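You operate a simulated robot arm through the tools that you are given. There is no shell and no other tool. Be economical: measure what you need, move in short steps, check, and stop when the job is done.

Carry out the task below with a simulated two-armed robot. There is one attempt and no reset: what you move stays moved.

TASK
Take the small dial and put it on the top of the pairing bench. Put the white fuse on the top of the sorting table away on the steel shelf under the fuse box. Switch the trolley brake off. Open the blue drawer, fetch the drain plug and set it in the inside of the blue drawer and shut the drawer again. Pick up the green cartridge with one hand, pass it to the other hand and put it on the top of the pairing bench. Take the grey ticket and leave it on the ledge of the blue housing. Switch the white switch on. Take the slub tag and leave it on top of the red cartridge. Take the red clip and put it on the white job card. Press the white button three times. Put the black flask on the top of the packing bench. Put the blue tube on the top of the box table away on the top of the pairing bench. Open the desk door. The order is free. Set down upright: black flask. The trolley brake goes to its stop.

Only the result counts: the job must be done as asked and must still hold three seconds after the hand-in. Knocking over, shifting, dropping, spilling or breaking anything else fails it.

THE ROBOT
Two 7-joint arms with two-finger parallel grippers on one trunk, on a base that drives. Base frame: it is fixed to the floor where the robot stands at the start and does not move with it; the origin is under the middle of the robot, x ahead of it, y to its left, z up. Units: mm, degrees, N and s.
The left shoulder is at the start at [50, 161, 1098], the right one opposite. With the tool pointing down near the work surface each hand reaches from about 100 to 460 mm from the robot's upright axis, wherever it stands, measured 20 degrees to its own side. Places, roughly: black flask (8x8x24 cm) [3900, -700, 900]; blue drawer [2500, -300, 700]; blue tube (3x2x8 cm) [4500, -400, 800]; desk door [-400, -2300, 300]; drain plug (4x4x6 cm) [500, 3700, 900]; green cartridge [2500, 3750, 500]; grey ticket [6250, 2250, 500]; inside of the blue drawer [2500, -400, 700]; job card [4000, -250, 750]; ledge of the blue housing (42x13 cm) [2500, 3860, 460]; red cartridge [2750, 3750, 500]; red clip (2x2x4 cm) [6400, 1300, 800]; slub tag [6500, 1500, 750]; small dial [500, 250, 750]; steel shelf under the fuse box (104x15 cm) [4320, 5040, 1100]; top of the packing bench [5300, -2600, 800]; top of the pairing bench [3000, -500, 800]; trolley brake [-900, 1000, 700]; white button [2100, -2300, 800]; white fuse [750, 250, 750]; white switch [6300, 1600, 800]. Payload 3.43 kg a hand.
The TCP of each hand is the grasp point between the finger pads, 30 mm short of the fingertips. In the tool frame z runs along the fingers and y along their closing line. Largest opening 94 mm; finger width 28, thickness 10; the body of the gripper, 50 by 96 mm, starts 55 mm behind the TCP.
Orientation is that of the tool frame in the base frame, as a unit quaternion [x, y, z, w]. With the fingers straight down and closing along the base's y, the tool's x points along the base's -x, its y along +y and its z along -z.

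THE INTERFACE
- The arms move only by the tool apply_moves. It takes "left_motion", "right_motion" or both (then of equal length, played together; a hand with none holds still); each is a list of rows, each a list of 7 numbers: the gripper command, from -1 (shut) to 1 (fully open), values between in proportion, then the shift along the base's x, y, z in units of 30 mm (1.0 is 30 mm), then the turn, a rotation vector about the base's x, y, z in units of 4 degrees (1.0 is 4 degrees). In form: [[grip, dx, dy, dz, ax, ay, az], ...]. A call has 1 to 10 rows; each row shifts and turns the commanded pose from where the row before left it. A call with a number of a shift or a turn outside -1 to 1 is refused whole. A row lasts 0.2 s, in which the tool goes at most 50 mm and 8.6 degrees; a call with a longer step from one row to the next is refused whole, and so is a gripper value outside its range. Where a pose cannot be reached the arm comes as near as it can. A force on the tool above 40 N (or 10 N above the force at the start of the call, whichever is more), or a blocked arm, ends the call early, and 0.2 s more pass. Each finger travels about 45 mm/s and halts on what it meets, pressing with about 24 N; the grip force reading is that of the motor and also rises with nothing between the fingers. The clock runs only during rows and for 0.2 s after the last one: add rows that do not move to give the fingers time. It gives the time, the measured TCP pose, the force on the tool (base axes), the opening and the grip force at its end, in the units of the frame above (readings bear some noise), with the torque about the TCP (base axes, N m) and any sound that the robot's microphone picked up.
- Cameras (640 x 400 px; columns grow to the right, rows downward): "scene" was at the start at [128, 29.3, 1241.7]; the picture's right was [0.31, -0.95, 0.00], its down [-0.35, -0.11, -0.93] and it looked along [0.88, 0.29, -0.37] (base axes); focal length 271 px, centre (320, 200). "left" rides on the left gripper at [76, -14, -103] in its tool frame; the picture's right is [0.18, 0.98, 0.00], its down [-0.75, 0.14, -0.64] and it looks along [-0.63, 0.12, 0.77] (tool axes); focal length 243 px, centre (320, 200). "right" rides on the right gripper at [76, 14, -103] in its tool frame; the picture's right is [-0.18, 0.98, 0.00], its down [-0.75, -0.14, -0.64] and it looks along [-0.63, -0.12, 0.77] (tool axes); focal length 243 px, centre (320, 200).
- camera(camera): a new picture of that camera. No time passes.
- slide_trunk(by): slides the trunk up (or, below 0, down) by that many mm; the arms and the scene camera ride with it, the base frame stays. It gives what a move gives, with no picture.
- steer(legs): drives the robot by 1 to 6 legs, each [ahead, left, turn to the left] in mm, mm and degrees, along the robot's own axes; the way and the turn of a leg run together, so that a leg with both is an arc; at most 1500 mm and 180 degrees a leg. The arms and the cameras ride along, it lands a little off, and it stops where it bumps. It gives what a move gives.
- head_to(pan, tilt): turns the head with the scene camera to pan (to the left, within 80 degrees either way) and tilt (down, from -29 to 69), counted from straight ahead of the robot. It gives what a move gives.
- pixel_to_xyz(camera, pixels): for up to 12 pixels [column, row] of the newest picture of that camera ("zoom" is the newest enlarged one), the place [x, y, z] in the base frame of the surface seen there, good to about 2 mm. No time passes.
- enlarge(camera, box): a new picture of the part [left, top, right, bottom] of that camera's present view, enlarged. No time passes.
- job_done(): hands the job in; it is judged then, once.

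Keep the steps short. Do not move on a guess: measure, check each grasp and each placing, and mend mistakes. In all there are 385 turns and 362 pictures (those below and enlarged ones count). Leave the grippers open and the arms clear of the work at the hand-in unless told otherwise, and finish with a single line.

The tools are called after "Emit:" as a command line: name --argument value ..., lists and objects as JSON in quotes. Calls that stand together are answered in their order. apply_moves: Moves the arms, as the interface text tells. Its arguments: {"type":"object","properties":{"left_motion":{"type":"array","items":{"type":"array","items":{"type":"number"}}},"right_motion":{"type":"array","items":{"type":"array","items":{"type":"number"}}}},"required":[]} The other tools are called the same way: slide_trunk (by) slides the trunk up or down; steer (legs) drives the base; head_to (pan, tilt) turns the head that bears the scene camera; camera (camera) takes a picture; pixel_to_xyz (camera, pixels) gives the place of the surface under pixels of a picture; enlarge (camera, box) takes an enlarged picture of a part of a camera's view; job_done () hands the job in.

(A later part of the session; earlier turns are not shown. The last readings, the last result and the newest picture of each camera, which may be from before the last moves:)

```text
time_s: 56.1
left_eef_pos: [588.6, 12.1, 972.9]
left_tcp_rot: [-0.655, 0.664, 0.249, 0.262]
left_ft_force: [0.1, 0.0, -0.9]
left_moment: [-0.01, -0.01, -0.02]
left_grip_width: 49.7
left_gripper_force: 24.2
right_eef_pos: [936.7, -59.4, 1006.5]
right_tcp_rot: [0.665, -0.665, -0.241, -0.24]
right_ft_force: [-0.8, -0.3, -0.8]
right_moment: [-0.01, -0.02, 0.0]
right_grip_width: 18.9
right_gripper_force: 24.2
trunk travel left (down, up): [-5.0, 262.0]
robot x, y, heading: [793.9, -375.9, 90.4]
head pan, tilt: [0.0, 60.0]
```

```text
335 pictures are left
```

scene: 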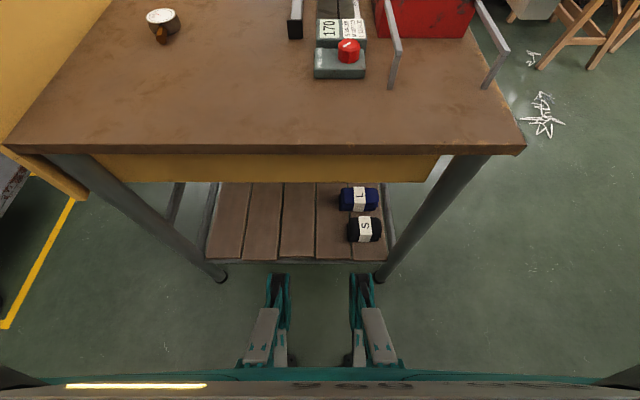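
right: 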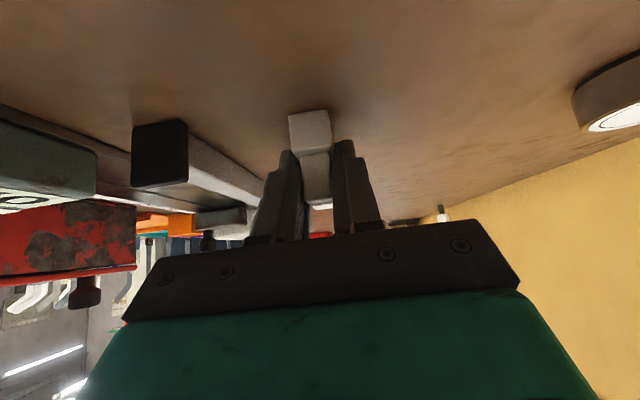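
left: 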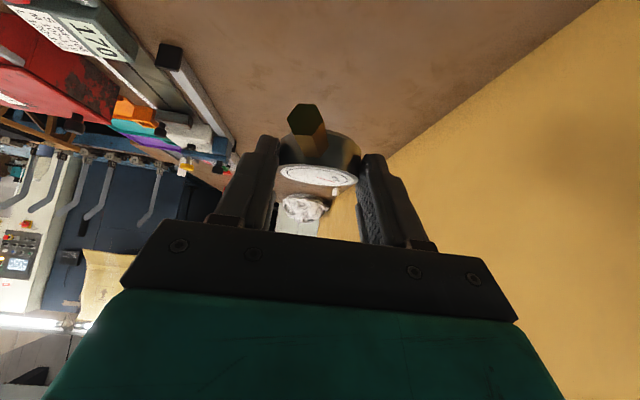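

Both held. Back off, turn to face +x, raise trunk, and look at the pairing bench.

Emit:
steer --legs '[[-350, 0, 0], [0, 0, -90]]'

Emit:
slide_trunk --by 120

Emit:
head_to --pan 0 --tilt 15

Emit:
camera --camera "scene"

```text
time_s: 62.1
left_eef_pos: [1176.7, -496.1, 972.8]
left_tcp_rot: [-0.004, 0.933, -0.006, 0.361]
left_ft_force: [0.7, 1.0, -0.4]
left_moment: [-0.03, 0.01, 0.02]
left_grip_width: 49.3
left_gripper_force: 24.2
right_eef_pos: [1114.1, -846.3, 1006.8]
right_tcp_rot: [-0.01, 0.94, 0.005, 0.341]
right_ft_force: [-0.4, -0.3, -1.0]
right_moment: [0.01, -0.02, 0.02]
right_grip_width: 19.1
right_gripper_force: 24.1
trunk travel left (down, up): [-5.0, 262.0]
robot x, y, heading: [793.9, -713.8, 1.5]
head pan, tilt: [0.0, 60.0]
```

```text
time_s: 63.6
left_eef_pos: [1176.2, -496.2, 1091.4]
left_tcp_rot: [-0.005, 0.933, -0.005, 0.361]
left_ft_force: [-0.1, -0.1, -0.6]
left_moment: [-0.01, 0.05, 0.0]
left_grip_width: 49.5
left_gripper_force: 24.2
right_eef_pos: [1112.9, -846.6, 1126.4]
right_tcp_rot: [-0.011, 0.94, 0.006, 0.34]
right_ft_force: [0.6, 1.0, -1.9]
right_moment: [0.01, -0.02, -0.02]
right_grip_width: 19.0
right_gripper_force: 24.4
trunk travel left (down, up): [-125.0, 142.0]
robot x, y, heading: [793.8, -712.9, 1.6]
head pan, tilt: [0.0, 60.0]
```

```text
time_s: 64.7
left_eef_pos: [1176.6, -496.5, 1092.5]
left_tcp_rot: [-0.005, 0.933, -0.004, 0.361]
left_ft_force: [-0.4, 0.6, -0.8]
left_moment: [-0.01, -0.01, -0.01]
left_grip_width: 49.7
left_gripper_force: 24.0
right_eef_pos: [1113.3, -846.5, 1124.7]
right_tcp_rot: [-0.012, 0.94, 0.006, 0.341]
right_ft_force: [-0.2, 0.3, 0.5]
right_moment: [-0.01, 0.0, -0.01]
right_grip_width: 18.9
right_gripper_force: 23.1
trunk travel left (down, up): [-125.0, 142.0]
robot x, y, heading: [793.8, -714.2, 1.4]
head pan, tilt: [0.0, 15.0]
```

```text
334 pictures are left
```

scene: 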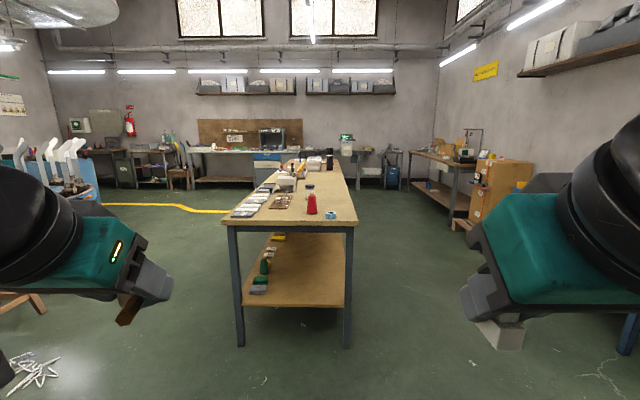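

Emit:
pixel_to_xyz --camera "scene" --pixels '[[225, 220], [355, 222], [328, 160], [290, 170], [312, 205], [330, 214], [265, 262], [245, 340], [410, 155], [535, 165], [470, 215], [330, 345]]'

Emit:
enlarge --camera "scene" --box '[200, 130, 400, 255]'

```text
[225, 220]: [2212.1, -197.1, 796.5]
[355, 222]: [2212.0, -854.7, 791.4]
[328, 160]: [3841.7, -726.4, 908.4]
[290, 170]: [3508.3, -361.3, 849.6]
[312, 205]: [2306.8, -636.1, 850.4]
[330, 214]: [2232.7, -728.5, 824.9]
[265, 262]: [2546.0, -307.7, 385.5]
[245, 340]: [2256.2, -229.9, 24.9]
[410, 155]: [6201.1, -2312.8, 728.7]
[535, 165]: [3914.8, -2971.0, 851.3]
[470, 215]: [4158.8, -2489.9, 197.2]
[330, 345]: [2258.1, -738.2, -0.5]
```

```text
3.20 times, centred on (300, 192) of scene
```

zoom: 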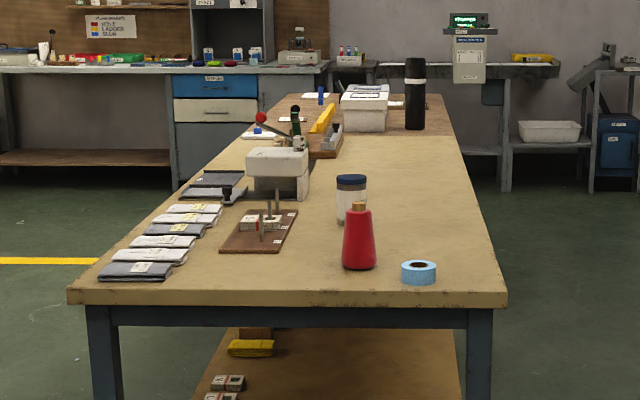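

Emit:
pixel_to_xyz --camera "zoom" --pixels '[[168, 272], [100, 275], [220, 245], [260, 290], [420, 275], [360, 265], [460, 230], [480, 295], [300, 270], [400, 140], [125, 262], [370, 80]]'

```text
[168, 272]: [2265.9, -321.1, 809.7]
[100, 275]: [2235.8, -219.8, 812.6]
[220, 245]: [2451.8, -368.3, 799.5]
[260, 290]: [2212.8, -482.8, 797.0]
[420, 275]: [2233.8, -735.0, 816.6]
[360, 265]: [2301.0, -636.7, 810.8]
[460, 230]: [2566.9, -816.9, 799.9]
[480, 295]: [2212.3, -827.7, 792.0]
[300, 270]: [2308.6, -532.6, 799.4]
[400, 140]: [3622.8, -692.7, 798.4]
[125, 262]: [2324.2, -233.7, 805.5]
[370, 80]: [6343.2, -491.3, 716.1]
```

Free spot for the dial near (2300,-440). Drive up to the end of the bench.

Emit:
steer --legs '[[1085, 25, -1.4]]'

Emit:
head_to --pan 10 --tilt 45

Emit:
camera --camera "scene"

```text
time_s: 70.2
left_eef_pos: [2255.8, -458.9, 1092.7]
left_tcp_rot: [0.002, 0.933, -0.007, 0.361]
left_ft_force: [-0.5, 0.7, -1.0]
left_moment: [-0.02, 0.03, 0.02]
left_grip_width: 49.5
left_gripper_force: 24.0
right_eef_pos: [2187.4, -809.2, 1125.9]
right_tcp_rot: [-0.004, 0.94, 0.004, 0.34]
right_ft_force: [-0.9, -0.6, -0.5]
right_moment: [-0.03, 0.0, -0.05]
right_grip_width: 19.3
right_gripper_force: 24.2
trunk travel left (down, up): [-125.0, 142.0]
robot x, y, heading: [1871.4, -666.9, 0.5]
head pan, tilt: [0.0, 15.0]
```

```text
time_s: 71.2
left_eef_pos: [2256.2, -459.4, 1092.6]
left_tcp_rot: [0.001, 0.933, -0.006, 0.361]
left_ft_force: [0.5, -0.4, -1.6]
left_moment: [-0.01, 0.03, -0.01]
left_grip_width: 49.8
left_gripper_force: 23.9
right_eef_pos: [2187.0, -809.5, 1126.3]
right_tcp_rot: [-0.004, 0.94, 0.003, 0.341]
right_ft_force: [0.7, -0.2, -1.1]
right_moment: [0.05, 0.01, 0.02]
right_grip_width: 19.0
right_gripper_force: 24.0
trunk travel left (down, up): [-125.0, 142.0]
robot x, y, heading: [1868.0, -673.3, 0.5]
head pan, tilt: [10.0, 45.0]
```

```text
332 pictures are left
```

scene: 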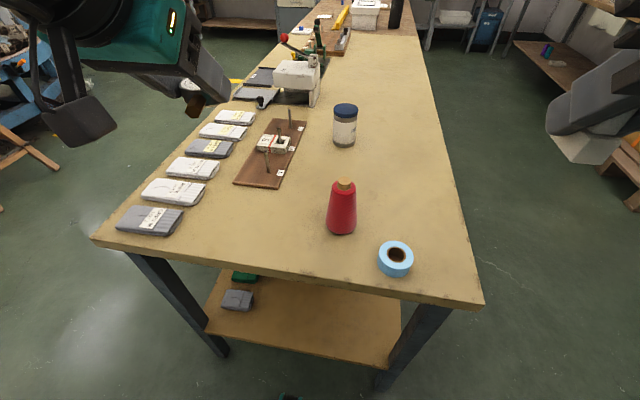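

Lower the dial: target TCP (2282,-458,838).

Emit:
apply_moves --left_motion '[[-1, 0.1, 0, -1, 0, 0, 0], [-1, 0.1, 0, -1, 0, 0, 0], [-1, 0.1, 0, -1, 0, 0, 0], [-1, 0.1, 0, -1, 0, 0, 0], [-1, 0.1, 0, -1, 0, 0, 0], [-1, 0.1, 0, -1, 0, 0, 0], [-1, 0.1, 0, -1, 0, 0, 0], [-1, 0.1, 0, -0.8, 0, 0, 0], [-1, 0, 0, 0, 0, 0, 0]]'

Emit:
camera --camera "left"

Emit:
camera --camera "scene"

```text
time_s: 73.2
left_eef_pos: [2280.6, -460.9, 856.4]
left_tcp_rot: [0.002, 0.933, -0.007, 0.361]
left_ft_force: [0.2, 0.0, -1.6]
left_moment: [-0.01, 0.01, 0.0]
left_grip_width: 49.5
left_gripper_force: 24.2
right_eef_pos: [2186.8, -808.7, 1127.2]
right_tcp_rot: [-0.004, 0.94, 0.003, 0.34]
right_ft_force: [0.4, -0.1, -0.1]
right_moment: [-0.01, -0.02, 0.01]
right_grip_width: 19.1
right_gripper_force: 23.9
trunk travel left (down, up): [-125.0, 142.0]
robot x, y, heading: [1868.8, -669.5, 0.5]
head pan, tilt: [10.0, 45.0]
```

```text
331 pictures are left
```

left: 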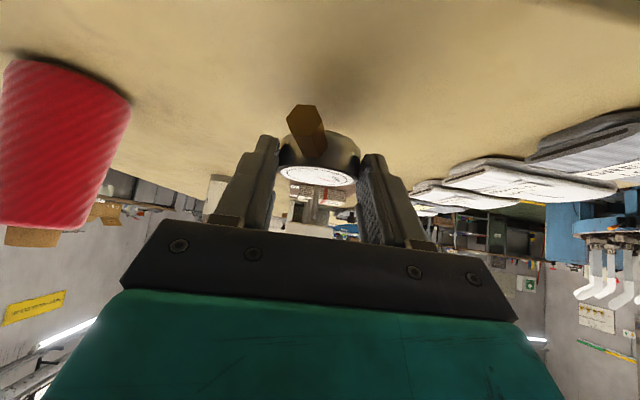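

```text
330 pictures are left
```

scene: 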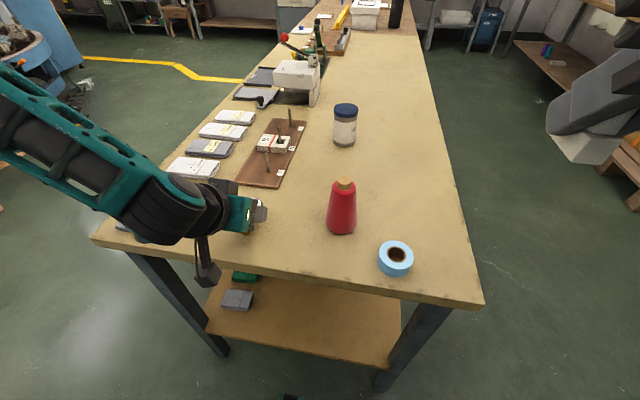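

Lower gently another 17 mm.

Emit:
apply_moves --left_motion '[[-1, 0, 0, -0.2, 0, 0, 0], [-1, 0, 0, -0.2, 0, 0, 0], [-1, 0, 0, -0.1, 0, 0, 0], [-1, 0, 0, -0.1, 0, 0, 0]]'

```text
time_s: 74.2
left_eef_pos: [2279.3, -460.4, 840.0]
left_tcp_rot: [0.002, 0.933, -0.006, 0.36]
left_ft_force: [0.0, -0.3, -0.8]
left_moment: [-0.01, 0.01, -0.05]
left_grip_width: 49.7
left_gripper_force: 23.7
right_eef_pos: [2187.3, -808.4, 1125.1]
right_tcp_rot: [-0.003, 0.94, 0.002, 0.34]
right_ft_force: [-0.2, -0.2, -0.4]
right_moment: [0.0, 0.02, -0.01]
right_grip_width: 19.1
right_gripper_force: 23.9
trunk travel left (down, up): [-125.0, 142.0]
robot x, y, heading: [1869.4, -667.6, 0.5]
head pan, tilt: [10.0, 45.0]
```

Emit:
apply_moves --left_motion '[[-1, 0, 0, -0.1, 0, 0, 0], [-1, 0, 0, -0.1, 0, 0, 0]]'

Emit:
camera --camera "left"

```text
time_s: 74.8
left_eef_pos: [2280.9, -460.9, 833.4]
left_tcp_rot: [0.002, 0.932, -0.007, 0.361]
left_ft_force: [0.7, 0.4, -1.1]
left_moment: [-0.01, 0.01, -0.02]
left_grip_width: 49.6
left_gripper_force: 23.9
right_eef_pos: [2187.7, -808.3, 1124.7]
right_tcp_rot: [-0.004, 0.94, 0.003, 0.34]
right_ft_force: [0.9, 0.0, 0.6]
right_moment: [-0.01, 0.0, -0.01]
right_grip_width: 18.9
right_gripper_force: 23.7
trunk travel left (down, up): [-125.0, 142.0]
robot x, y, heading: [1871.2, -667.9, 0.3]
head pan, tilt: [10.0, 45.0]
```

```text
329 pictures are left
```

left: 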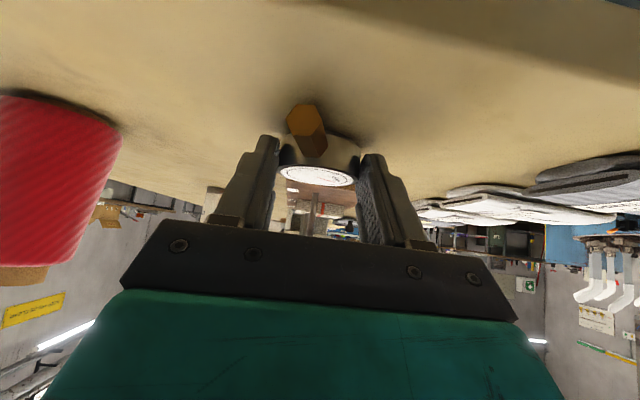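

Not yet touching; lower two more small steps.

Emit:
apply_moves --left_motion '[[-1, 0, 0, -0.08, 0, 0, 0], [-1, 0, 0, -0.08, 0, 0, 0]]'

```text
time_s: 75.4
left_eef_pos: [2279.9, -461.9, 832.2]
left_tcp_rot: [0.002, 0.931, -0.006, 0.366]
left_ft_force: [-2.0, 4.1, 23.2]
left_moment: [0.16, -0.38, 0.02]
left_grip_width: 49.7
left_gripper_force: 24.3
right_eef_pos: [2185.1, -808.6, 1126.8]
right_tcp_rot: [-0.003, 0.94, 0.003, 0.342]
right_ft_force: [0.5, 0.1, 0.0]
right_moment: [0.01, -0.03, 0.0]
right_grip_width: 19.1
right_gripper_force: 23.7
trunk travel left (down, up): [-125.0, 142.0]
robot x, y, heading: [1872.6, -670.7, 0.3]
head pan, tilt: [10.0, 45.0]
```

Contact. Ease up 2 mm, open, and withdraw.

Emit:
apply_moves --left_motion '[[-1, 0, 0, 0.08, 0, 0, 0], [0.4, 0, 0, 0, 0, 0, 0], [1, 0, 0, 0, 0, 0, 0], [1, 0, 0, 0.1, 0, 0, 0], [1, -0.5, 0, 0.6, 0, 0, 0], [1, -0.6, 0, 0.8, 0, 0, 0], [1, -0.6, 0, 1, 0, 0, 0], [1, -0.3, 0, 1, 0, 0, 0], [1, 0, 0, 1, 0, 0, 0], [1, 0, 0, 1, 0, 0, 0]]'

Emit:
camera --camera "scene"

```text
time_s: 77.6
left_eef_pos: [2267.0, -463.3, 986.8]
left_tcp_rot: [0.002, 0.933, -0.008, 0.361]
left_ft_force: [-0.1, 0.5, 0.3]
left_moment: [-0.02, 0.0, 0.02]
left_grip_width: 94.1
left_gripper_force: 0.1
left hand out of reach, approached as far as the arm can: row 6, 7, 8
right_eef_pos: [2187.4, -808.4, 1127.0]
right_tcp_rot: [-0.004, 0.94, 0.003, 0.341]
right_ft_force: [0.1, 0.1, -0.5]
right_moment: [0.0, -0.02, 0.01]
right_grip_width: 19.0
right_gripper_force: 23.8
trunk travel left (down, up): [-125.0, 142.0]
robot x, y, heading: [1872.0, -671.1, 0.4]
head pan, tilt: [10.0, 45.0]
```

```text
328 pictures are left
```

scene: 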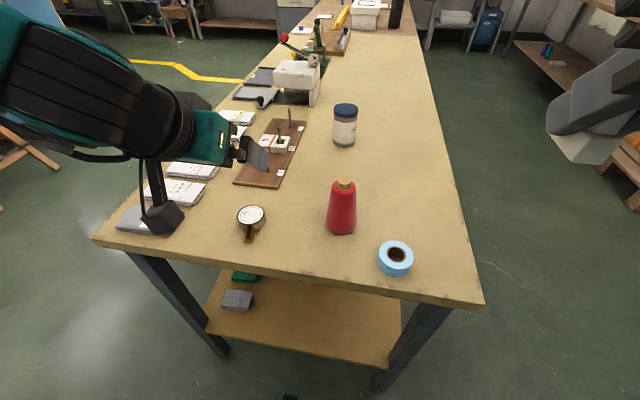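

Dial placed. Back off, move to the +y side of the bench and look for the blue drawer.

Emit:
steer --legs '[[-250, 0, 0], [0, 1000, 0]]'

Emit:
head_to --pan -15 --tilt 25

Emit:
camera --camera "scene"

```text
time_s: 88.2
left_eef_pos: [2031.5, 534.5, 986.9]
left_tcp_rot: [0.018, 0.932, -0.013, 0.361]
left_ft_force: [0.0, -0.7, -0.3]
left_moment: [-0.01, -0.03, 0.04]
left_grip_width: 94.0
left_gripper_force: 0.0
right_eef_pos: [1940.6, 193.1, 1125.4]
right_tcp_rot: [0.012, 0.94, -0.004, 0.34]
right_ft_force: [-0.2, 0.8, -0.8]
right_moment: [0.03, 0.01, -0.03]
right_grip_width: 19.1
right_gripper_force: 24.2
trunk travel left (down, up): [-125.0, 142.0]
robot x, y, heading: [1626.3, 343.0, -1.5]
head pan, tilt: [10.0, 45.0]
```

```text
time_s: 89.1
left_eef_pos: [2031.9, 535.2, 986.9]
left_tcp_rot: [0.019, 0.932, -0.013, 0.361]
left_ft_force: [0.7, 0.7, -0.4]
left_moment: [0.03, 0.03, -0.01]
left_grip_width: 93.7
left_gripper_force: 0.1
right_eef_pos: [1940.7, 193.4, 1125.7]
right_tcp_rot: [0.012, 0.94, -0.004, 0.34]
right_ft_force: [-0.6, 0.0, 0.0]
right_moment: [-0.01, 0.01, -0.02]
right_grip_width: 18.8
right_gripper_force: 24.6
trunk travel left (down, up): [-125.0, 142.0]
robot x, y, heading: [1626.7, 344.0, -1.4]
head pan, tilt: [-15.0, 25.0]
```

```text
327 pictures are left
```

scene: 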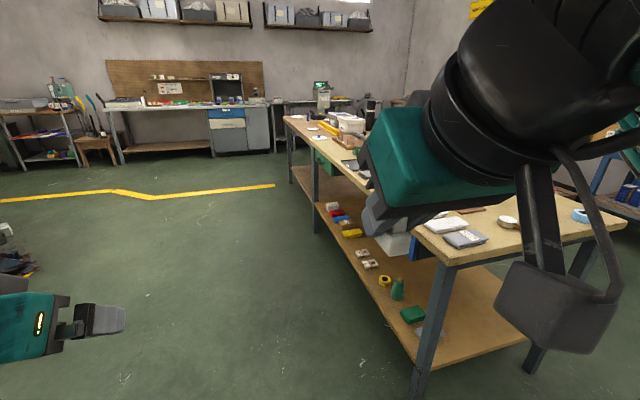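

Emit:
steer --legs '[[900, 100, 0], [0, 0, -88.5]]'

Emit:
head_to --pan 0 --tilt 40

Emit:
camera --camera "scene"

```text
time_s: 97.8
left_eef_pos: [2745.3, 5.6, 987.9]
left_tcp_rot: [0.678, 0.64, -0.266, 0.244]
left_ft_force: [0.3, -0.8, -0.1]
left_moment: [-0.03, 0.01, -0.03]
left_grip_width: 94.1
left_gripper_force: 0.2
right_eef_pos: [2404.5, 102.8, 1126.0]
right_tcp_rot: [0.679, 0.65, -0.245, 0.237]
right_ft_force: [1.1, -0.4, -1.2]
right_moment: [-0.02, -0.02, -0.01]
right_grip_width: 19.2
right_gripper_force: 24.1
trunk travel left (down, up): [-125.0, 142.0]
robot x, y, heading: [2559.3, 415.6, -92.5]
head pan, tilt: [-15.0, 25.0]
```

```text
time_s: 98.6
left_eef_pos: [2744.3, 5.0, 986.4]
left_tcp_rot: [0.678, 0.64, -0.267, 0.243]
left_ft_force: [-0.3, 0.0, 0.1]
left_moment: [-0.02, 0.0, 0.03]
left_grip_width: 94.0
left_gripper_force: 0.0
right_eef_pos: [2404.9, 103.6, 1125.5]
right_tcp_rot: [0.68, 0.65, -0.245, 0.236]
right_ft_force: [0.1, 0.0, -1.0]
right_moment: [0.01, 0.0, -0.03]
right_grip_width: 19.2
right_gripper_force: 24.0
trunk travel left (down, up): [-125.0, 142.0]
robot x, y, heading: [2557.7, 413.1, -92.7]
head pan, tilt: [0.0, 40.0]
```

```text
326 pictures are left
```

scene: 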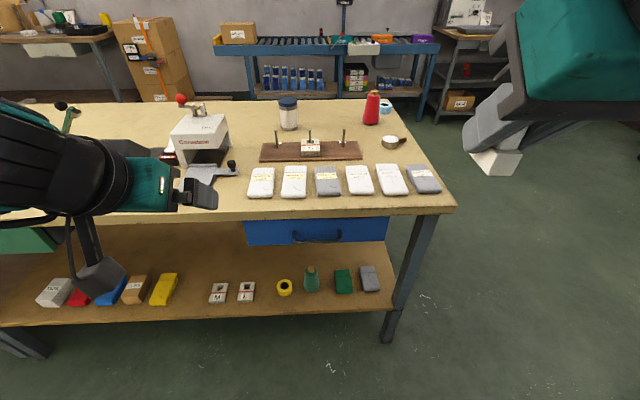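

The blue drawer with a bar handle is under the bench front at (318,233). I'll measure it for later, then move on along to the box table.

Emit:
pixel_to_xyz --camera "scene" --pixels '[[318, 238], [295, 236], [342, 235], [250, 225], [384, 220], [250, 240], [318, 224], [318, 212], [205, 130], [20, 240]]'

Emit:
steer --legs '[[-20, 1400, 2.7]]'

Emit:
camera --camera "scene"

```text
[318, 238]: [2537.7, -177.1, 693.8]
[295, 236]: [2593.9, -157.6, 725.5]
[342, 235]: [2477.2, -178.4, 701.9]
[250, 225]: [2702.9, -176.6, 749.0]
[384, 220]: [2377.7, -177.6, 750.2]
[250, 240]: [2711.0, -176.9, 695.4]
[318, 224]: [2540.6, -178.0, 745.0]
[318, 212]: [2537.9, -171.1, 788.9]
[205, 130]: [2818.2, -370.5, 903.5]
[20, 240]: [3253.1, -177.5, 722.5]
```

```text
time_s: 111.5
left_eef_pos: [4230.7, 55.1, 987.6]
left_tcp_rot: [0.646, 0.673, -0.254, 0.256]
left_ft_force: [-0.2, 0.2, 0.1]
left_moment: [0.03, -0.04, 0.03]
left_grip_width: 94.2
left_gripper_force: 0.1
right_eef_pos: [3882.6, 117.7, 1124.5]
right_tcp_rot: [0.646, 0.683, -0.233, 0.249]
right_ft_force: [0.0, 0.0, -0.5]
right_moment: [-0.03, -0.01, 0.04]
right_grip_width: 18.8
right_gripper_force: 23.7
trunk travel left (down, up): [-125.0, 142.0]
robot x, y, heading: [4013.3, 441.0, -86.6]
head pan, tilt: [0.0, 40.0]
```

```text
325 pictures are left
```

scene: 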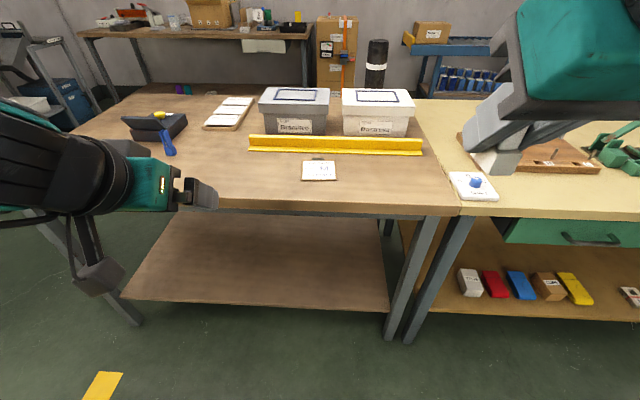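

Emit:
pixel_to_xyz --camera "scene" --pixels '[[163, 132], [167, 150], [169, 155], [319, 171], [305, 178], [333, 162], [378, 60], [376, 88], [415, 208], [120, 205], [475, 183], [320, 209]]'

Emit:
enlarge --camera "scene" --box '[80, 80, 280, 205]'

```text
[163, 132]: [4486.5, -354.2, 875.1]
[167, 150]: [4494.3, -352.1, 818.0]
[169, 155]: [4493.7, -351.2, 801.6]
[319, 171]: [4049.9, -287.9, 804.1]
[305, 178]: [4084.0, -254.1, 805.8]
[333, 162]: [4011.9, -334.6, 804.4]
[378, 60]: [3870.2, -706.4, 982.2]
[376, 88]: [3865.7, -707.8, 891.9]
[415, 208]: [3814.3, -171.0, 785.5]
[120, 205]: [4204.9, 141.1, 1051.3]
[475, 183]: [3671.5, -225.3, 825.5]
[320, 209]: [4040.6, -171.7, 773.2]
```

```text
3.20 times, centred on (180, 142) of scene
```

zoom: 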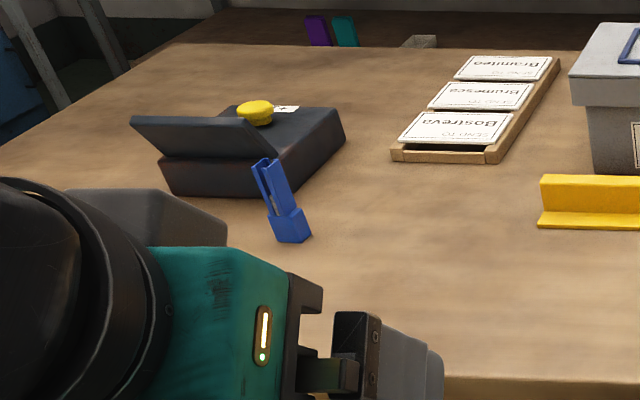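

The blue tube stands at (4490,-353), top z≈878. Drive so the left hand can reach it.

Emit:
steer --legs '[[280, 300, -3.4]]'

Emit:
head_to --pan 15 --tilt 50

Emit:
camera --camera "scene"

Emit:
camera --camera "left"

```text
time_s: 114.7
left_eef_pos: [4510.7, -239.8, 988.0]
left_tcp_rot: [0.67, 0.648, -0.263, 0.247]
left_ft_force: [-0.3, 1.3, -0.8]
left_moment: [-0.04, 0.0, 0.01]
left_grip_width: 94.0
left_gripper_force: 0.0
right_eef_pos: [4170.3, -149.0, 1126.2]
right_tcp_rot: [0.672, 0.658, -0.242, 0.239]
right_ft_force: [0.1, 0.5, -0.1]
right_moment: [0.01, -0.01, 0.0]
right_grip_width: 19.0
right_gripper_force: 23.6
trunk travel left (down, up): [-125.0, 142.0]
robot x, y, heading: [4317.8, 161.8, -91.2]
head pan, tilt: [0.0, 40.0]
```

```text
time_s: 115.5
left_eef_pos: [4511.0, -238.6, 987.7]
left_tcp_rot: [0.672, 0.647, -0.264, 0.246]
left_ft_force: [0.2, 0.5, 1.0]
left_moment: [-0.03, -0.01, -0.01]
left_grip_width: 94.0
left_gripper_force: 0.0
right_eef_pos: [4168.6, -148.6, 1126.2]
right_tcp_rot: [0.672, 0.657, -0.243, 0.239]
right_ft_force: [-0.1, -0.3, -0.4]
right_moment: [-0.01, -0.02, 0.01]
right_grip_width: 19.2
right_gripper_force: 24.4
trunk travel left (down, up): [-125.0, 142.0]
robot x, y, heading: [4316.1, 164.6, -91.2]
head pan, tilt: [15.0, 50.0]
```

```text
323 pictures are left
```

scene: 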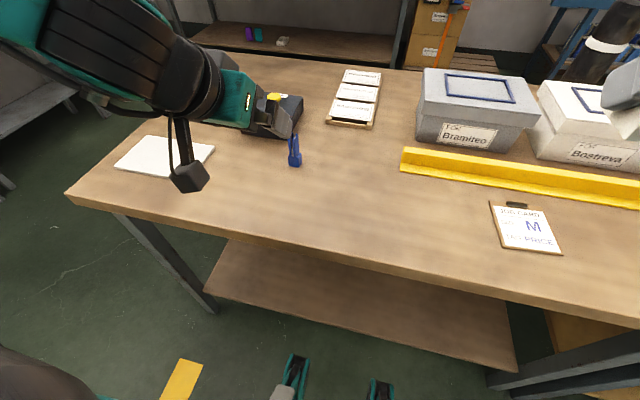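

```text
322 pictures are left
```

left: 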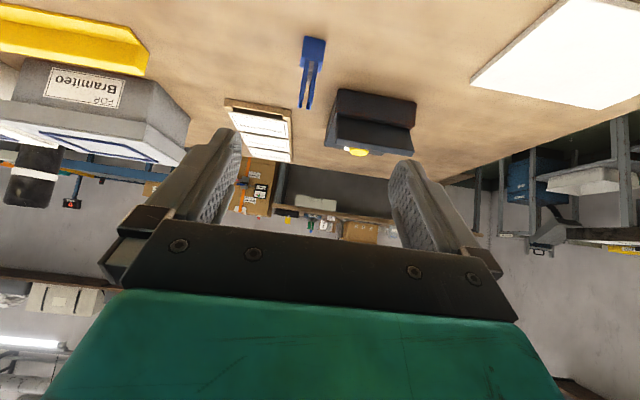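

Emit:
pixel_to_xyz --camera "left" --pixels '[[305, 42], [324, 42], [313, 42], [304, 62], [323, 62], [302, 104], [310, 106], [330, 95]]'

Emit:
enlarge --camera "left" --box '[260, 10, 370, 130]'

```text
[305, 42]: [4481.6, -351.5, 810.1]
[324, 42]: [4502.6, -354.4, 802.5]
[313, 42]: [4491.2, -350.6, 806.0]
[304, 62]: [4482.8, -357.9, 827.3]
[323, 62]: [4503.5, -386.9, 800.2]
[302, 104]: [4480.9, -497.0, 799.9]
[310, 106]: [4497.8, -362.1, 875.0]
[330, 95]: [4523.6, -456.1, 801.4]
```

```text
3.33 times, centred on (315, 70) of left
```

zoom: 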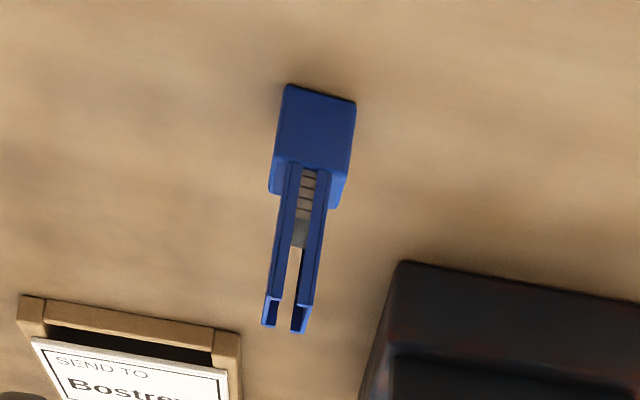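

Emit:
apply_moves --left_motion '[[0.3, -0.12, -0.6, -0.8, 0, 0, 0], [0.3, -0.12, -0.6, -0.8, 0, 0, 0], [0.3, -0.12, -0.6, -0.8, 0, 0, 0], [0.3, -0.12, -0.6, -0.8, 0, 0, 0], [0.3, -0.05, -0.6, -0.8, 0, 0, 0], [0.3, -0.05, -0.5, -0.4, 0, 0, 0], [0.3, 0, 0, 0, 0, 0, 0]]'

Emit:
camera --camera "left"

```text
time_s: 117.1
left_eef_pos: [4492.0, -345.3, 853.9]
left_tcp_rot: [0.671, 0.647, -0.264, 0.246]
left_ft_force: [-0.7, 0.0, 0.4]
left_moment: [0.0, 0.03, -0.01]
left_grip_width: 61.1
left_gripper_force: 0.1
right_eef_pos: [4169.0, -150.1, 1125.0]
right_tcp_rot: [0.672, 0.658, -0.242, 0.239]
right_ft_force: [0.1, 0.2, -0.6]
right_moment: [0.0, -0.04, 0.02]
right_grip_width: 19.0
right_gripper_force: 23.5
trunk travel left (down, up): [-125.0, 142.0]
robot x, y, heading: [4319.1, 164.0, -91.3]
head pan, tilt: [15.0, 50.0]
```

```text
320 pictures are left
```

left: 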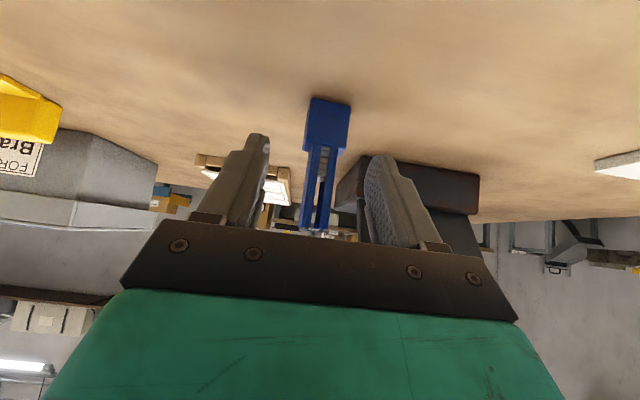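

Emit:
apply_moves --left_motion '[[0.3, 0.07, -0.3, -0.3, 0, 0, 0], [0.3, 0, -0.2, -0.2, 0, 0, 0], [-0.3, 0, 0, 0, 0, 0, 0], [-1, 0, 0, 0, 0, 0, 0], [-1, 0, 0, 0, 0, 0, 0], [-1, 0, 0, 0, 0, 0, 0]]'

Emit:
camera --camera "left"

```text
time_s: 118.5
left_eef_pos: [4497.7, -357.6, 841.8]
left_tcp_rot: [0.67, 0.649, -0.264, 0.247]
left_ft_force: [-0.8, -0.3, -0.4]
left_moment: [0.02, 0.0, 0.01]
left_grip_width: 23.9
left_gripper_force: 24.6
right_eef_pos: [4169.2, -148.2, 1125.0]
right_tcp_rot: [0.672, 0.658, -0.241, 0.238]
right_ft_force: [0.3, -1.2, -0.6]
right_moment: [0.02, -0.02, 0.01]
right_grip_width: 19.1
right_gripper_force: 23.9
trunk travel left (down, up): [-125.0, 142.0]
robot x, y, heading: [4317.5, 164.4, -91.1]
head pan, tilt: [15.0, 50.0]
```

```text
319 pictures are left
```

left: 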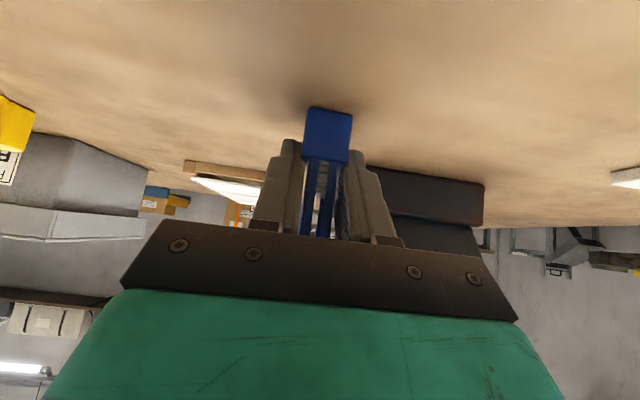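

Tube held (24 mm). Lift, retract, then drive back along the pairing bench to find a free spot.

Emit:
apply_moves --left_motion '[[-1, 0, 0, 0.6, 0, 0, 0], [-1, 0, 0, 1, 0, 0, 0], [-1, 0, 0.3, 1, 0, 0, 0], [-1, 0, 0.6, 1, 0, 0, 0], [-1, 0, 1, 1, 0, 0, 0], [-1, 0, 1, 0, 0, 0, 0]]'

Emit:
steer --legs '[[-230, 0, 1.2], [0, -1150, 0]]'

Emit:
head_to --pan 0 --tilt 40

Emit:
camera --camera "scene"

```text
time_s: 119.9
left_eef_pos: [4494.4, -273.2, 979.2]
left_tcp_rot: [0.671, 0.648, -0.264, 0.246]
left_ft_force: [0.3, 0.7, 0.2]
left_moment: [0.02, 0.0, -0.01]
left_grip_width: 24.0
left_gripper_force: 23.9
right_eef_pos: [4169.0, -149.2, 1125.8]
right_tcp_rot: [0.672, 0.658, -0.242, 0.24]
right_ft_force: [0.0, -0.2, 0.0]
right_moment: [-0.01, -0.01, -0.01]
right_grip_width: 19.1
right_gripper_force: 23.6
trunk travel left (down, up): [-125.0, 142.0]
robot x, y, heading: [4322.1, 166.1, -91.2]
head pan, tilt: [15.0, 50.0]
```

```text
time_s: 131.3
left_eef_pos: [3394.6, -47.6, 978.5]
left_tcp_rot: [0.658, 0.661, -0.259, 0.251]
left_ft_force: [-0.2, -0.2, 0.5]
left_moment: [-0.02, -0.02, -0.02]
left_grip_width: 24.2
left_gripper_force: 23.8
right_eef_pos: [3063.8, 62.9, 1126.1]
right_tcp_rot: [0.658, 0.672, -0.237, 0.244]
right_ft_force: [-0.4, -0.7, -0.5]
right_moment: [-0.01, 0.02, -0.01]
right_grip_width: 19.0
right_gripper_force: 24.1
trunk travel left (down, up): [-125.0, 142.0]
robot x, y, heading: [3202.5, 385.2, -88.9]
head pan, tilt: [15.0, 50.0]
```

```text
time_s: 132.1
left_eef_pos: [3394.0, -48.0, 978.2]
left_tcp_rot: [0.658, 0.661, -0.259, 0.251]
left_ft_force: [-0.2, 1.0, -0.1]
left_moment: [0.0, 0.03, -0.02]
left_grip_width: 24.0
left_gripper_force: 23.6
right_eef_pos: [3064.9, 63.6, 1127.0]
right_tcp_rot: [0.659, 0.671, -0.238, 0.244]
right_ft_force: [-0.1, -0.3, -0.6]
right_moment: [0.0, -0.01, 0.02]
right_grip_width: 19.0
right_gripper_force: 23.8
trunk travel left (down, up): [-125.0, 142.0]
robot x, y, heading: [3200.3, 385.6, -88.7]
head pan, tilt: [0.0, 40.0]
```

```text
318 pictures are left
```

scene: 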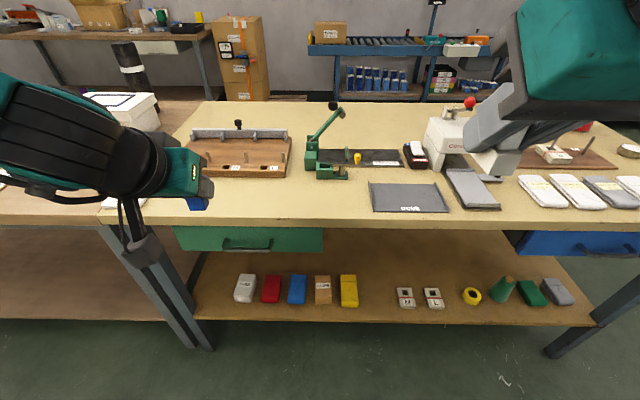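

Emit:
pixel_to_xyz --camera "scene" --pixels '[[290, 200], [240, 200], [330, 205], [300, 215], [290, 222], [340, 180], [240, 177]]'

```text
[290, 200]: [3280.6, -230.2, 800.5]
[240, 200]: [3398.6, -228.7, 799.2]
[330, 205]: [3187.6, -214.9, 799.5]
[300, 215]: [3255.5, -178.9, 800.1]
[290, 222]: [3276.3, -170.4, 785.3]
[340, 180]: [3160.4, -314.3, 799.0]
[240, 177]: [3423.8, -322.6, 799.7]
```

Free area near (3330,-235). Drive ahead 150 and set the tube down there.

Emit:
steer --legs '[[150, 0, -1.2]]'

Emit:
apply_moves --left_motion '[[-1, -0.4, -0.15, 0, 0, 0, 0], [-1, -0.4, -0.15, 0, 0, 0, 0], [-1, -0.4, -0.15, -0.4, 0, 0, 0], [-1, -0.3, -0.15, -0.8, 0, 0, 0], [-1, -0.2, -0.1, -0.8, 0, 0, 0], [-1, 0, 0, -0.8, 0, 0, 0], [-1, 0, 0, -0.8, 0, 0, 0], [-1, 0, 0, -0.5, 0, 0, 0], [-1, 0, 0, 0, 0, 0, 0]]'

Emit:
camera --camera "left"

```text
time_s: 133.5
left_eef_pos: [3389.1, -203.5, 978.4]
left_tcp_rot: [0.663, 0.655, -0.261, 0.25]
left_ft_force: [-0.2, -0.4, 0.5]
left_moment: [0.03, -0.05, 0.01]
left_grip_width: 23.7
left_gripper_force: 24.2
right_eef_pos: [3061.0, -89.2, 1126.3]
right_tcp_rot: [0.664, 0.666, -0.24, 0.242]
right_ft_force: [-0.3, -0.1, -0.6]
right_moment: [0.02, 0.0, 0.01]
right_grip_width: 19.0
right_gripper_force: 24.1
trunk travel left (down, up): [-125.0, 142.0]
robot x, y, heading: [3202.0, 227.1, -90.0]
head pan, tilt: [0.0, 40.0]
```

```text
time_s: 135.5
left_eef_pos: [3350.9, -223.4, 865.8]
left_tcp_rot: [0.662, 0.656, -0.261, 0.25]
left_ft_force: [-0.2, 0.3, -0.5]
left_moment: [-0.04, -0.03, 0.0]
left_grip_width: 23.8
left_gripper_force: 24.5
left hand out of reach, approached as far as the arm can: row 7, 8
right_eef_pos: [3059.8, -86.9, 1125.2]
right_tcp_rot: [0.663, 0.666, -0.24, 0.243]
right_ft_force: [0.8, -0.5, 0.2]
right_moment: [0.0, -0.03, -0.02]
right_grip_width: 19.0
right_gripper_force: 23.5
trunk travel left (down, up): [-125.0, 142.0]
robot x, y, heading: [3202.4, 229.8, -89.9]
head pan, tilt: [0.0, 40.0]
```

```text
317 pictures are left
```

left: 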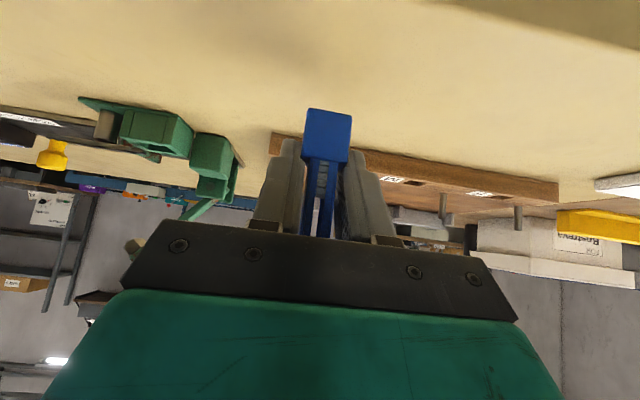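

The arm is near its limit downward; I'll lower the trunk by 20 mm and ease down.

Emit:
slide_trunk --by -17

Emit:
apply_moves --left_motion '[[-1, 0, 0, -0.1, 0, 0, 0], [-1, 0, 0, -0.08, 0, 0, 0]]'

```text
time_s: 136.2
left_eef_pos: [3350.7, -223.1, 849.1]
left_tcp_rot: [0.663, 0.656, -0.261, 0.25]
left_ft_force: [0.3, -0.3, -0.8]
left_moment: [0.01, -0.01, -0.06]
left_grip_width: 23.8
left_gripper_force: 24.0
right_eef_pos: [3060.7, -86.9, 1109.5]
right_tcp_rot: [0.663, 0.666, -0.24, 0.243]
right_ft_force: [0.1, -0.7, -0.4]
right_moment: [-0.01, 0.01, 0.02]
right_grip_width: 19.0
right_gripper_force: 23.9
trunk travel left (down, up): [-108.0, 159.0]
robot x, y, heading: [3200.1, 226.9, -90.0]
head pan, tilt: [0.0, 40.0]
```

```text
time_s: 136.8
left_eef_pos: [3352.5, -224.7, 845.6]
left_tcp_rot: [0.664, 0.655, -0.261, 0.248]
left_ft_force: [-0.3, 0.0, 0.1]
left_moment: [0.01, 0.03, 0.01]
left_grip_width: 23.9
left_gripper_force: 24.2
left hand out of reach, approached as far as the arm can: row 2
right_eef_pos: [3060.8, -88.2, 1109.1]
right_tcp_rot: [0.664, 0.666, -0.239, 0.242]
right_ft_force: [-1.0, 0.5, -0.2]
right_moment: [0.02, 0.02, -0.02]
right_grip_width: 19.2
right_gripper_force: 24.4
trunk travel left (down, up): [-108.0, 159.0]
robot x, y, heading: [3202.7, 228.8, -89.8]
head pan, tilt: [0.0, 40.0]
```

Emit:
slide_trunk --by -3

Emit:
camera --camera "left"

```text
time_s: 137.3
left_eef_pos: [3353.7, -223.2, 843.8]
left_tcp_rot: [0.663, 0.655, -0.262, 0.25]
left_ft_force: [-0.6, -0.4, -0.5]
left_moment: [-0.02, 0.0, -0.04]
left_grip_width: 23.9
left_gripper_force: 23.8
right_eef_pos: [3059.8, -87.8, 1106.0]
right_tcp_rot: [0.664, 0.665, -0.241, 0.242]
right_ft_force: [0.1, -0.2, -0.7]
right_moment: [0.0, 0.0, 0.02]
right_grip_width: 19.4
right_gripper_force: 23.8
trunk travel left (down, up): [-105.0, 162.0]
robot x, y, heading: [3202.3, 230.5, -90.0]
head pan, tilt: [0.0, 40.0]
```

```text
316 pictures are left
```

left: 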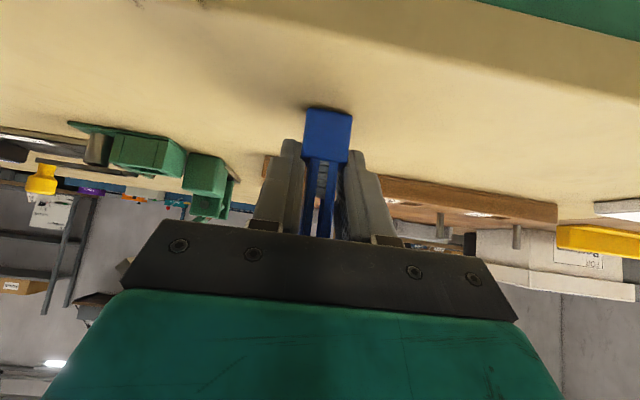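

Emit:
slide_trunk --by -2

Emit:
slide_trunk --by -1.5

```text
time_s: 137.8
left_eef_pos: [3353.0, -224.3, 841.4]
left_tcp_rot: [0.663, 0.655, -0.262, 0.25]
left_ft_force: [0.1, 1.1, 5.1]
left_moment: [0.02, -0.06, 0.03]
left_grip_width: 24.2
left_gripper_force: 24.2
right_eef_pos: [3061.9, -87.1, 1103.8]
right_tcp_rot: [0.664, 0.666, -0.24, 0.243]
right_ft_force: [-0.2, 0.1, 0.5]
right_moment: [-0.01, -0.01, -0.01]
right_grip_width: 19.3
right_gripper_force: 24.2
trunk travel left (down, up): [-103.0, 164.0]
robot x, y, heading: [3204.2, 229.2, -89.8]
head pan, tilt: [0.0, 40.0]
```

```text
time_s: 138.3
left_eef_pos: [3353.7, -224.9, 841.9]
left_tcp_rot: [0.663, 0.655, -0.264, 0.251]
left_ft_force: [1.9, 1.0, 15.1]
left_moment: [0.07, -0.2, -0.01]
left_grip_width: 24.1
left_gripper_force: 23.8
right_eef_pos: [3060.4, -86.7, 1102.2]
right_tcp_rot: [0.663, 0.666, -0.24, 0.243]
right_ft_force: [0.8, -0.1, -0.6]
right_moment: [-0.02, 0.01, 0.01]
right_grip_width: 19.1
right_gripper_force: 24.1
trunk travel left (down, up): [-102.0, 165.0]
robot x, y, heading: [3201.3, 227.3, -89.9]
head pan, tilt: [0.0, 40.0]
```

Touching. Open and withdraw along the finger axis.

Emit:
apply_moves --left_motion '[[-0.3, 0, 0, 0, 0, 0, 0], [0.3, 0, 0, 0, 0, 0, 0], [0.3, 0, 0, 0, 0, 0, 0], [0.3, 0, 0.5, 0.5, 0, 0, 0], [0.3, 0, 0.7, 0.8, 0, 0, 0], [0.3, 0, 0.7, 0.9, 0, 0, 0], [0.3, 0, 0.7, 1, 0, 0, 0]]'

Emit:
camera --camera "scene"

```text
time_s: 139.9
left_eef_pos: [3349.9, -158.1, 935.4]
left_tcp_rot: [0.663, 0.656, -0.26, 0.249]
left_ft_force: [-0.5, 0.1, -0.1]
left_moment: [-0.01, 0.0, -0.03]
left_grip_width: 61.0
left_gripper_force: 0.1
left hand out of reach, approached as far as the arm can: row 7
right_eef_pos: [3060.2, -87.7, 1101.9]
right_tcp_rot: [0.664, 0.665, -0.24, 0.243]
right_ft_force: [-0.5, -0.3, 0.1]
right_moment: [0.0, 0.03, 0.0]
right_grip_width: 19.4
right_gripper_force: 24.3
trunk travel left (down, up): [-102.0, 165.0]
robot x, y, heading: [3201.6, 230.4, -89.7]
head pan, tilt: [0.0, 40.0]
```

```text
315 pictures are left
```

scene: 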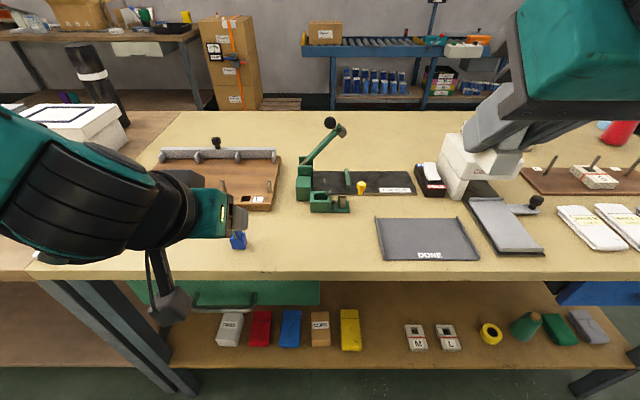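

Tube stands. Next the fuse: back off, turn to face +y and look for the steel shelf.

Emit:
steer --legs '[[-400, 0, 0], [0, 0, 150]]'

Emit:
head_to --pan 0 --tilt 10

Emit:
camera --camera "scene"

```text
time_s: 148.6
left_eef_pos: [3270.7, 1045.1, 934.9]
left_tcp_rot: [-0.459, 0.812, 0.171, 0.317]
left_ft_force: [-0.9, -0.8, -0.1]
left_moment: [-0.01, 0.02, 0.0]
left_grip_width: 61.0
left_gripper_force: 0.0
right_eef_pos: [3484.6, 838.5, 1102.7]
right_tcp_rot: [-0.468, 0.815, 0.171, 0.296]
right_ft_force: [-0.1, -0.3, -0.4]
right_moment: [0.01, -0.01, 0.01]
right_grip_width: 19.0
right_gripper_force: 23.7
trunk travel left (down, up): [-102.0, 165.0]
robot x, y, heading: [3202.2, 637.1, 60.1]
head pan, tilt: [0.0, 40.0]
```

```text
time_s: 149.5
left_eef_pos: [3271.5, 1045.4, 935.4]
left_tcp_rot: [-0.458, 0.812, 0.171, 0.318]
left_ft_force: [0.9, 0.2, 0.3]
left_moment: [0.01, -0.01, 0.0]
left_grip_width: 61.1
left_gripper_force: 0.2
right_eef_pos: [3484.1, 838.7, 1101.7]
right_tcp_rot: [-0.468, 0.815, 0.17, 0.295]
right_ft_force: [-0.5, 0.6, -0.3]
right_moment: [0.02, 0.01, -0.04]
right_grip_width: 19.2
right_gripper_force: 24.1
trunk travel left (down, up): [-102.0, 165.0]
robot x, y, heading: [3201.1, 637.0, 59.6]
head pan, tilt: [0.0, 10.0]
```

```text
314 pictures are left
```

scene: 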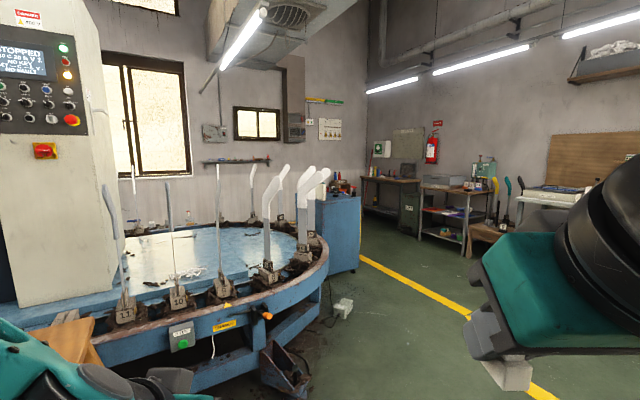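

Emit:
pixel_to_xyz --camera "scene" --pixels '[[235, 163], [205, 163], [268, 160], [325, 250], [290, 350], [360, 265], [318, 230], [345, 305], [180, 345], [100, 300], [80, 345], [270, 310]]'

Emit:
enlarge --camera "scene" --box '[180, 80, 380, 205]'

```text
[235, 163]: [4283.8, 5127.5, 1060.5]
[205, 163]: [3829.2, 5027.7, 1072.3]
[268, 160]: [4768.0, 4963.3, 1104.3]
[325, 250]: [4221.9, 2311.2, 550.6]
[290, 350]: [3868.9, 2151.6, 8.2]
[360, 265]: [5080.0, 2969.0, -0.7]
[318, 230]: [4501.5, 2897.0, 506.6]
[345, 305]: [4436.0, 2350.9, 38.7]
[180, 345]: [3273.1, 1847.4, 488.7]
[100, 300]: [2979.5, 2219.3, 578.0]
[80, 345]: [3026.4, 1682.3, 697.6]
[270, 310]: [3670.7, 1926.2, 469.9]
```

```text
3.20 times, centred on (280, 142) of scene
```

zoom: 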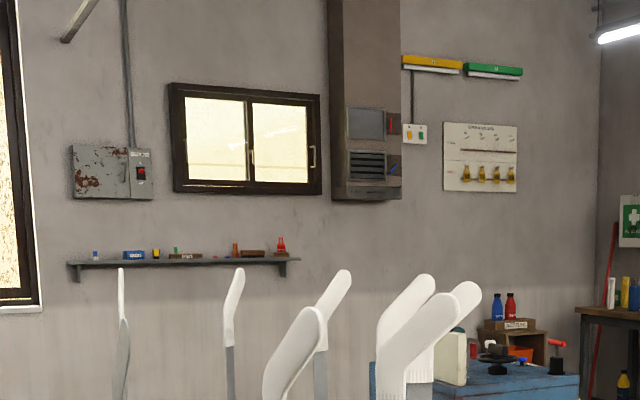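

The carousel machine blocks the direct way; the shelf is on the back wall at x 3830–4770. I'll go around on the right (x≈5500).

Emit:
steer --legs '[[0, 0, -60], [1200, 0, 0], [1100, 0, 0], [0, 0, 90]]'

Emit:
head_to --pan 10 --tilt 15

Emit:
camera --camera "scene"

```text
time_s: 167.5
left_eef_pos: [5436.2, 1012.0, 935.3]
left_tcp_rot: [-0.637, 0.682, 0.242, 0.267]
left_ft_force: [-0.2, -0.7, -0.5]
left_moment: [0.0, 0.01, -0.01]
left_grip_width: 61.0
left_gripper_force: 0.0
right_eef_pos: [5719.8, 925.3, 1102.6]
right_tcp_rot: [-0.647, 0.683, 0.234, 0.246]
right_ft_force: [0.3, 0.2, -1.3]
right_moment: [0.02, 0.03, 0.01]
right_grip_width: 19.2
right_gripper_force: 23.5
trunk travel left (down, up): [-102.0, 165.0]
robot x, y, heading: [5562.8, 616.4, 86.7]
head pan, tilt: [0.0, 10.0]
```

```text
time_s: 168.3
left_eef_pos: [5437.2, 1011.7, 936.4]
left_tcp_rot: [-0.637, 0.682, 0.241, 0.267]
left_ft_force: [0.3, 0.1, 0.5]
left_moment: [0.01, -0.02, 0.03]
left_grip_width: 61.1
left_gripper_force: 0.0
right_eef_pos: [5719.2, 924.9, 1102.2]
right_tcp_rot: [-0.647, 0.682, 0.235, 0.247]
right_ft_force: [-0.2, 0.1, -1.0]
right_moment: [0.01, 0.03, 0.01]
right_grip_width: 19.1
right_gripper_force: 23.4
trunk travel left (down, up): [-102.0, 165.0]
robot x, y, heading: [5562.7, 618.2, 87.0]
head pan, tilt: [10.0, 15.0]
```

```text
312 pictures are left
```

scene: 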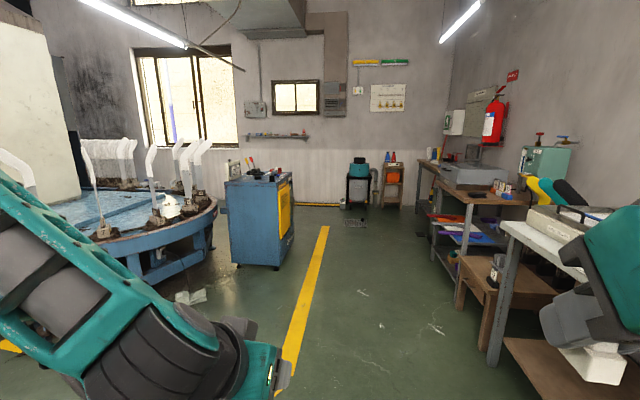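

Emit:
pixel_to_xyz --camera "scene" --pixels '[[505, 235], [455, 300], [500, 360], [293, 230], [275, 265], [245, 137], [310, 135], [280, 140], [360, 215], [420, 165], [150, 285], [210, 240]]'

```text
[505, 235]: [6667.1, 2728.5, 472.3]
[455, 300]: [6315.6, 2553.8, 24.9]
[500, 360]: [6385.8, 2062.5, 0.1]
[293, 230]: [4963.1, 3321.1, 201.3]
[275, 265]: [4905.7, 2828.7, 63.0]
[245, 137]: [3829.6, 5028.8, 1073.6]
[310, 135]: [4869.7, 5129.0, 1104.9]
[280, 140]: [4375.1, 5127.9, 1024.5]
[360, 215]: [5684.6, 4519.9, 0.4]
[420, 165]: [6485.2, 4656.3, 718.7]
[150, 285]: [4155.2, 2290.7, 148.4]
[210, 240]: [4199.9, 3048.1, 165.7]
```

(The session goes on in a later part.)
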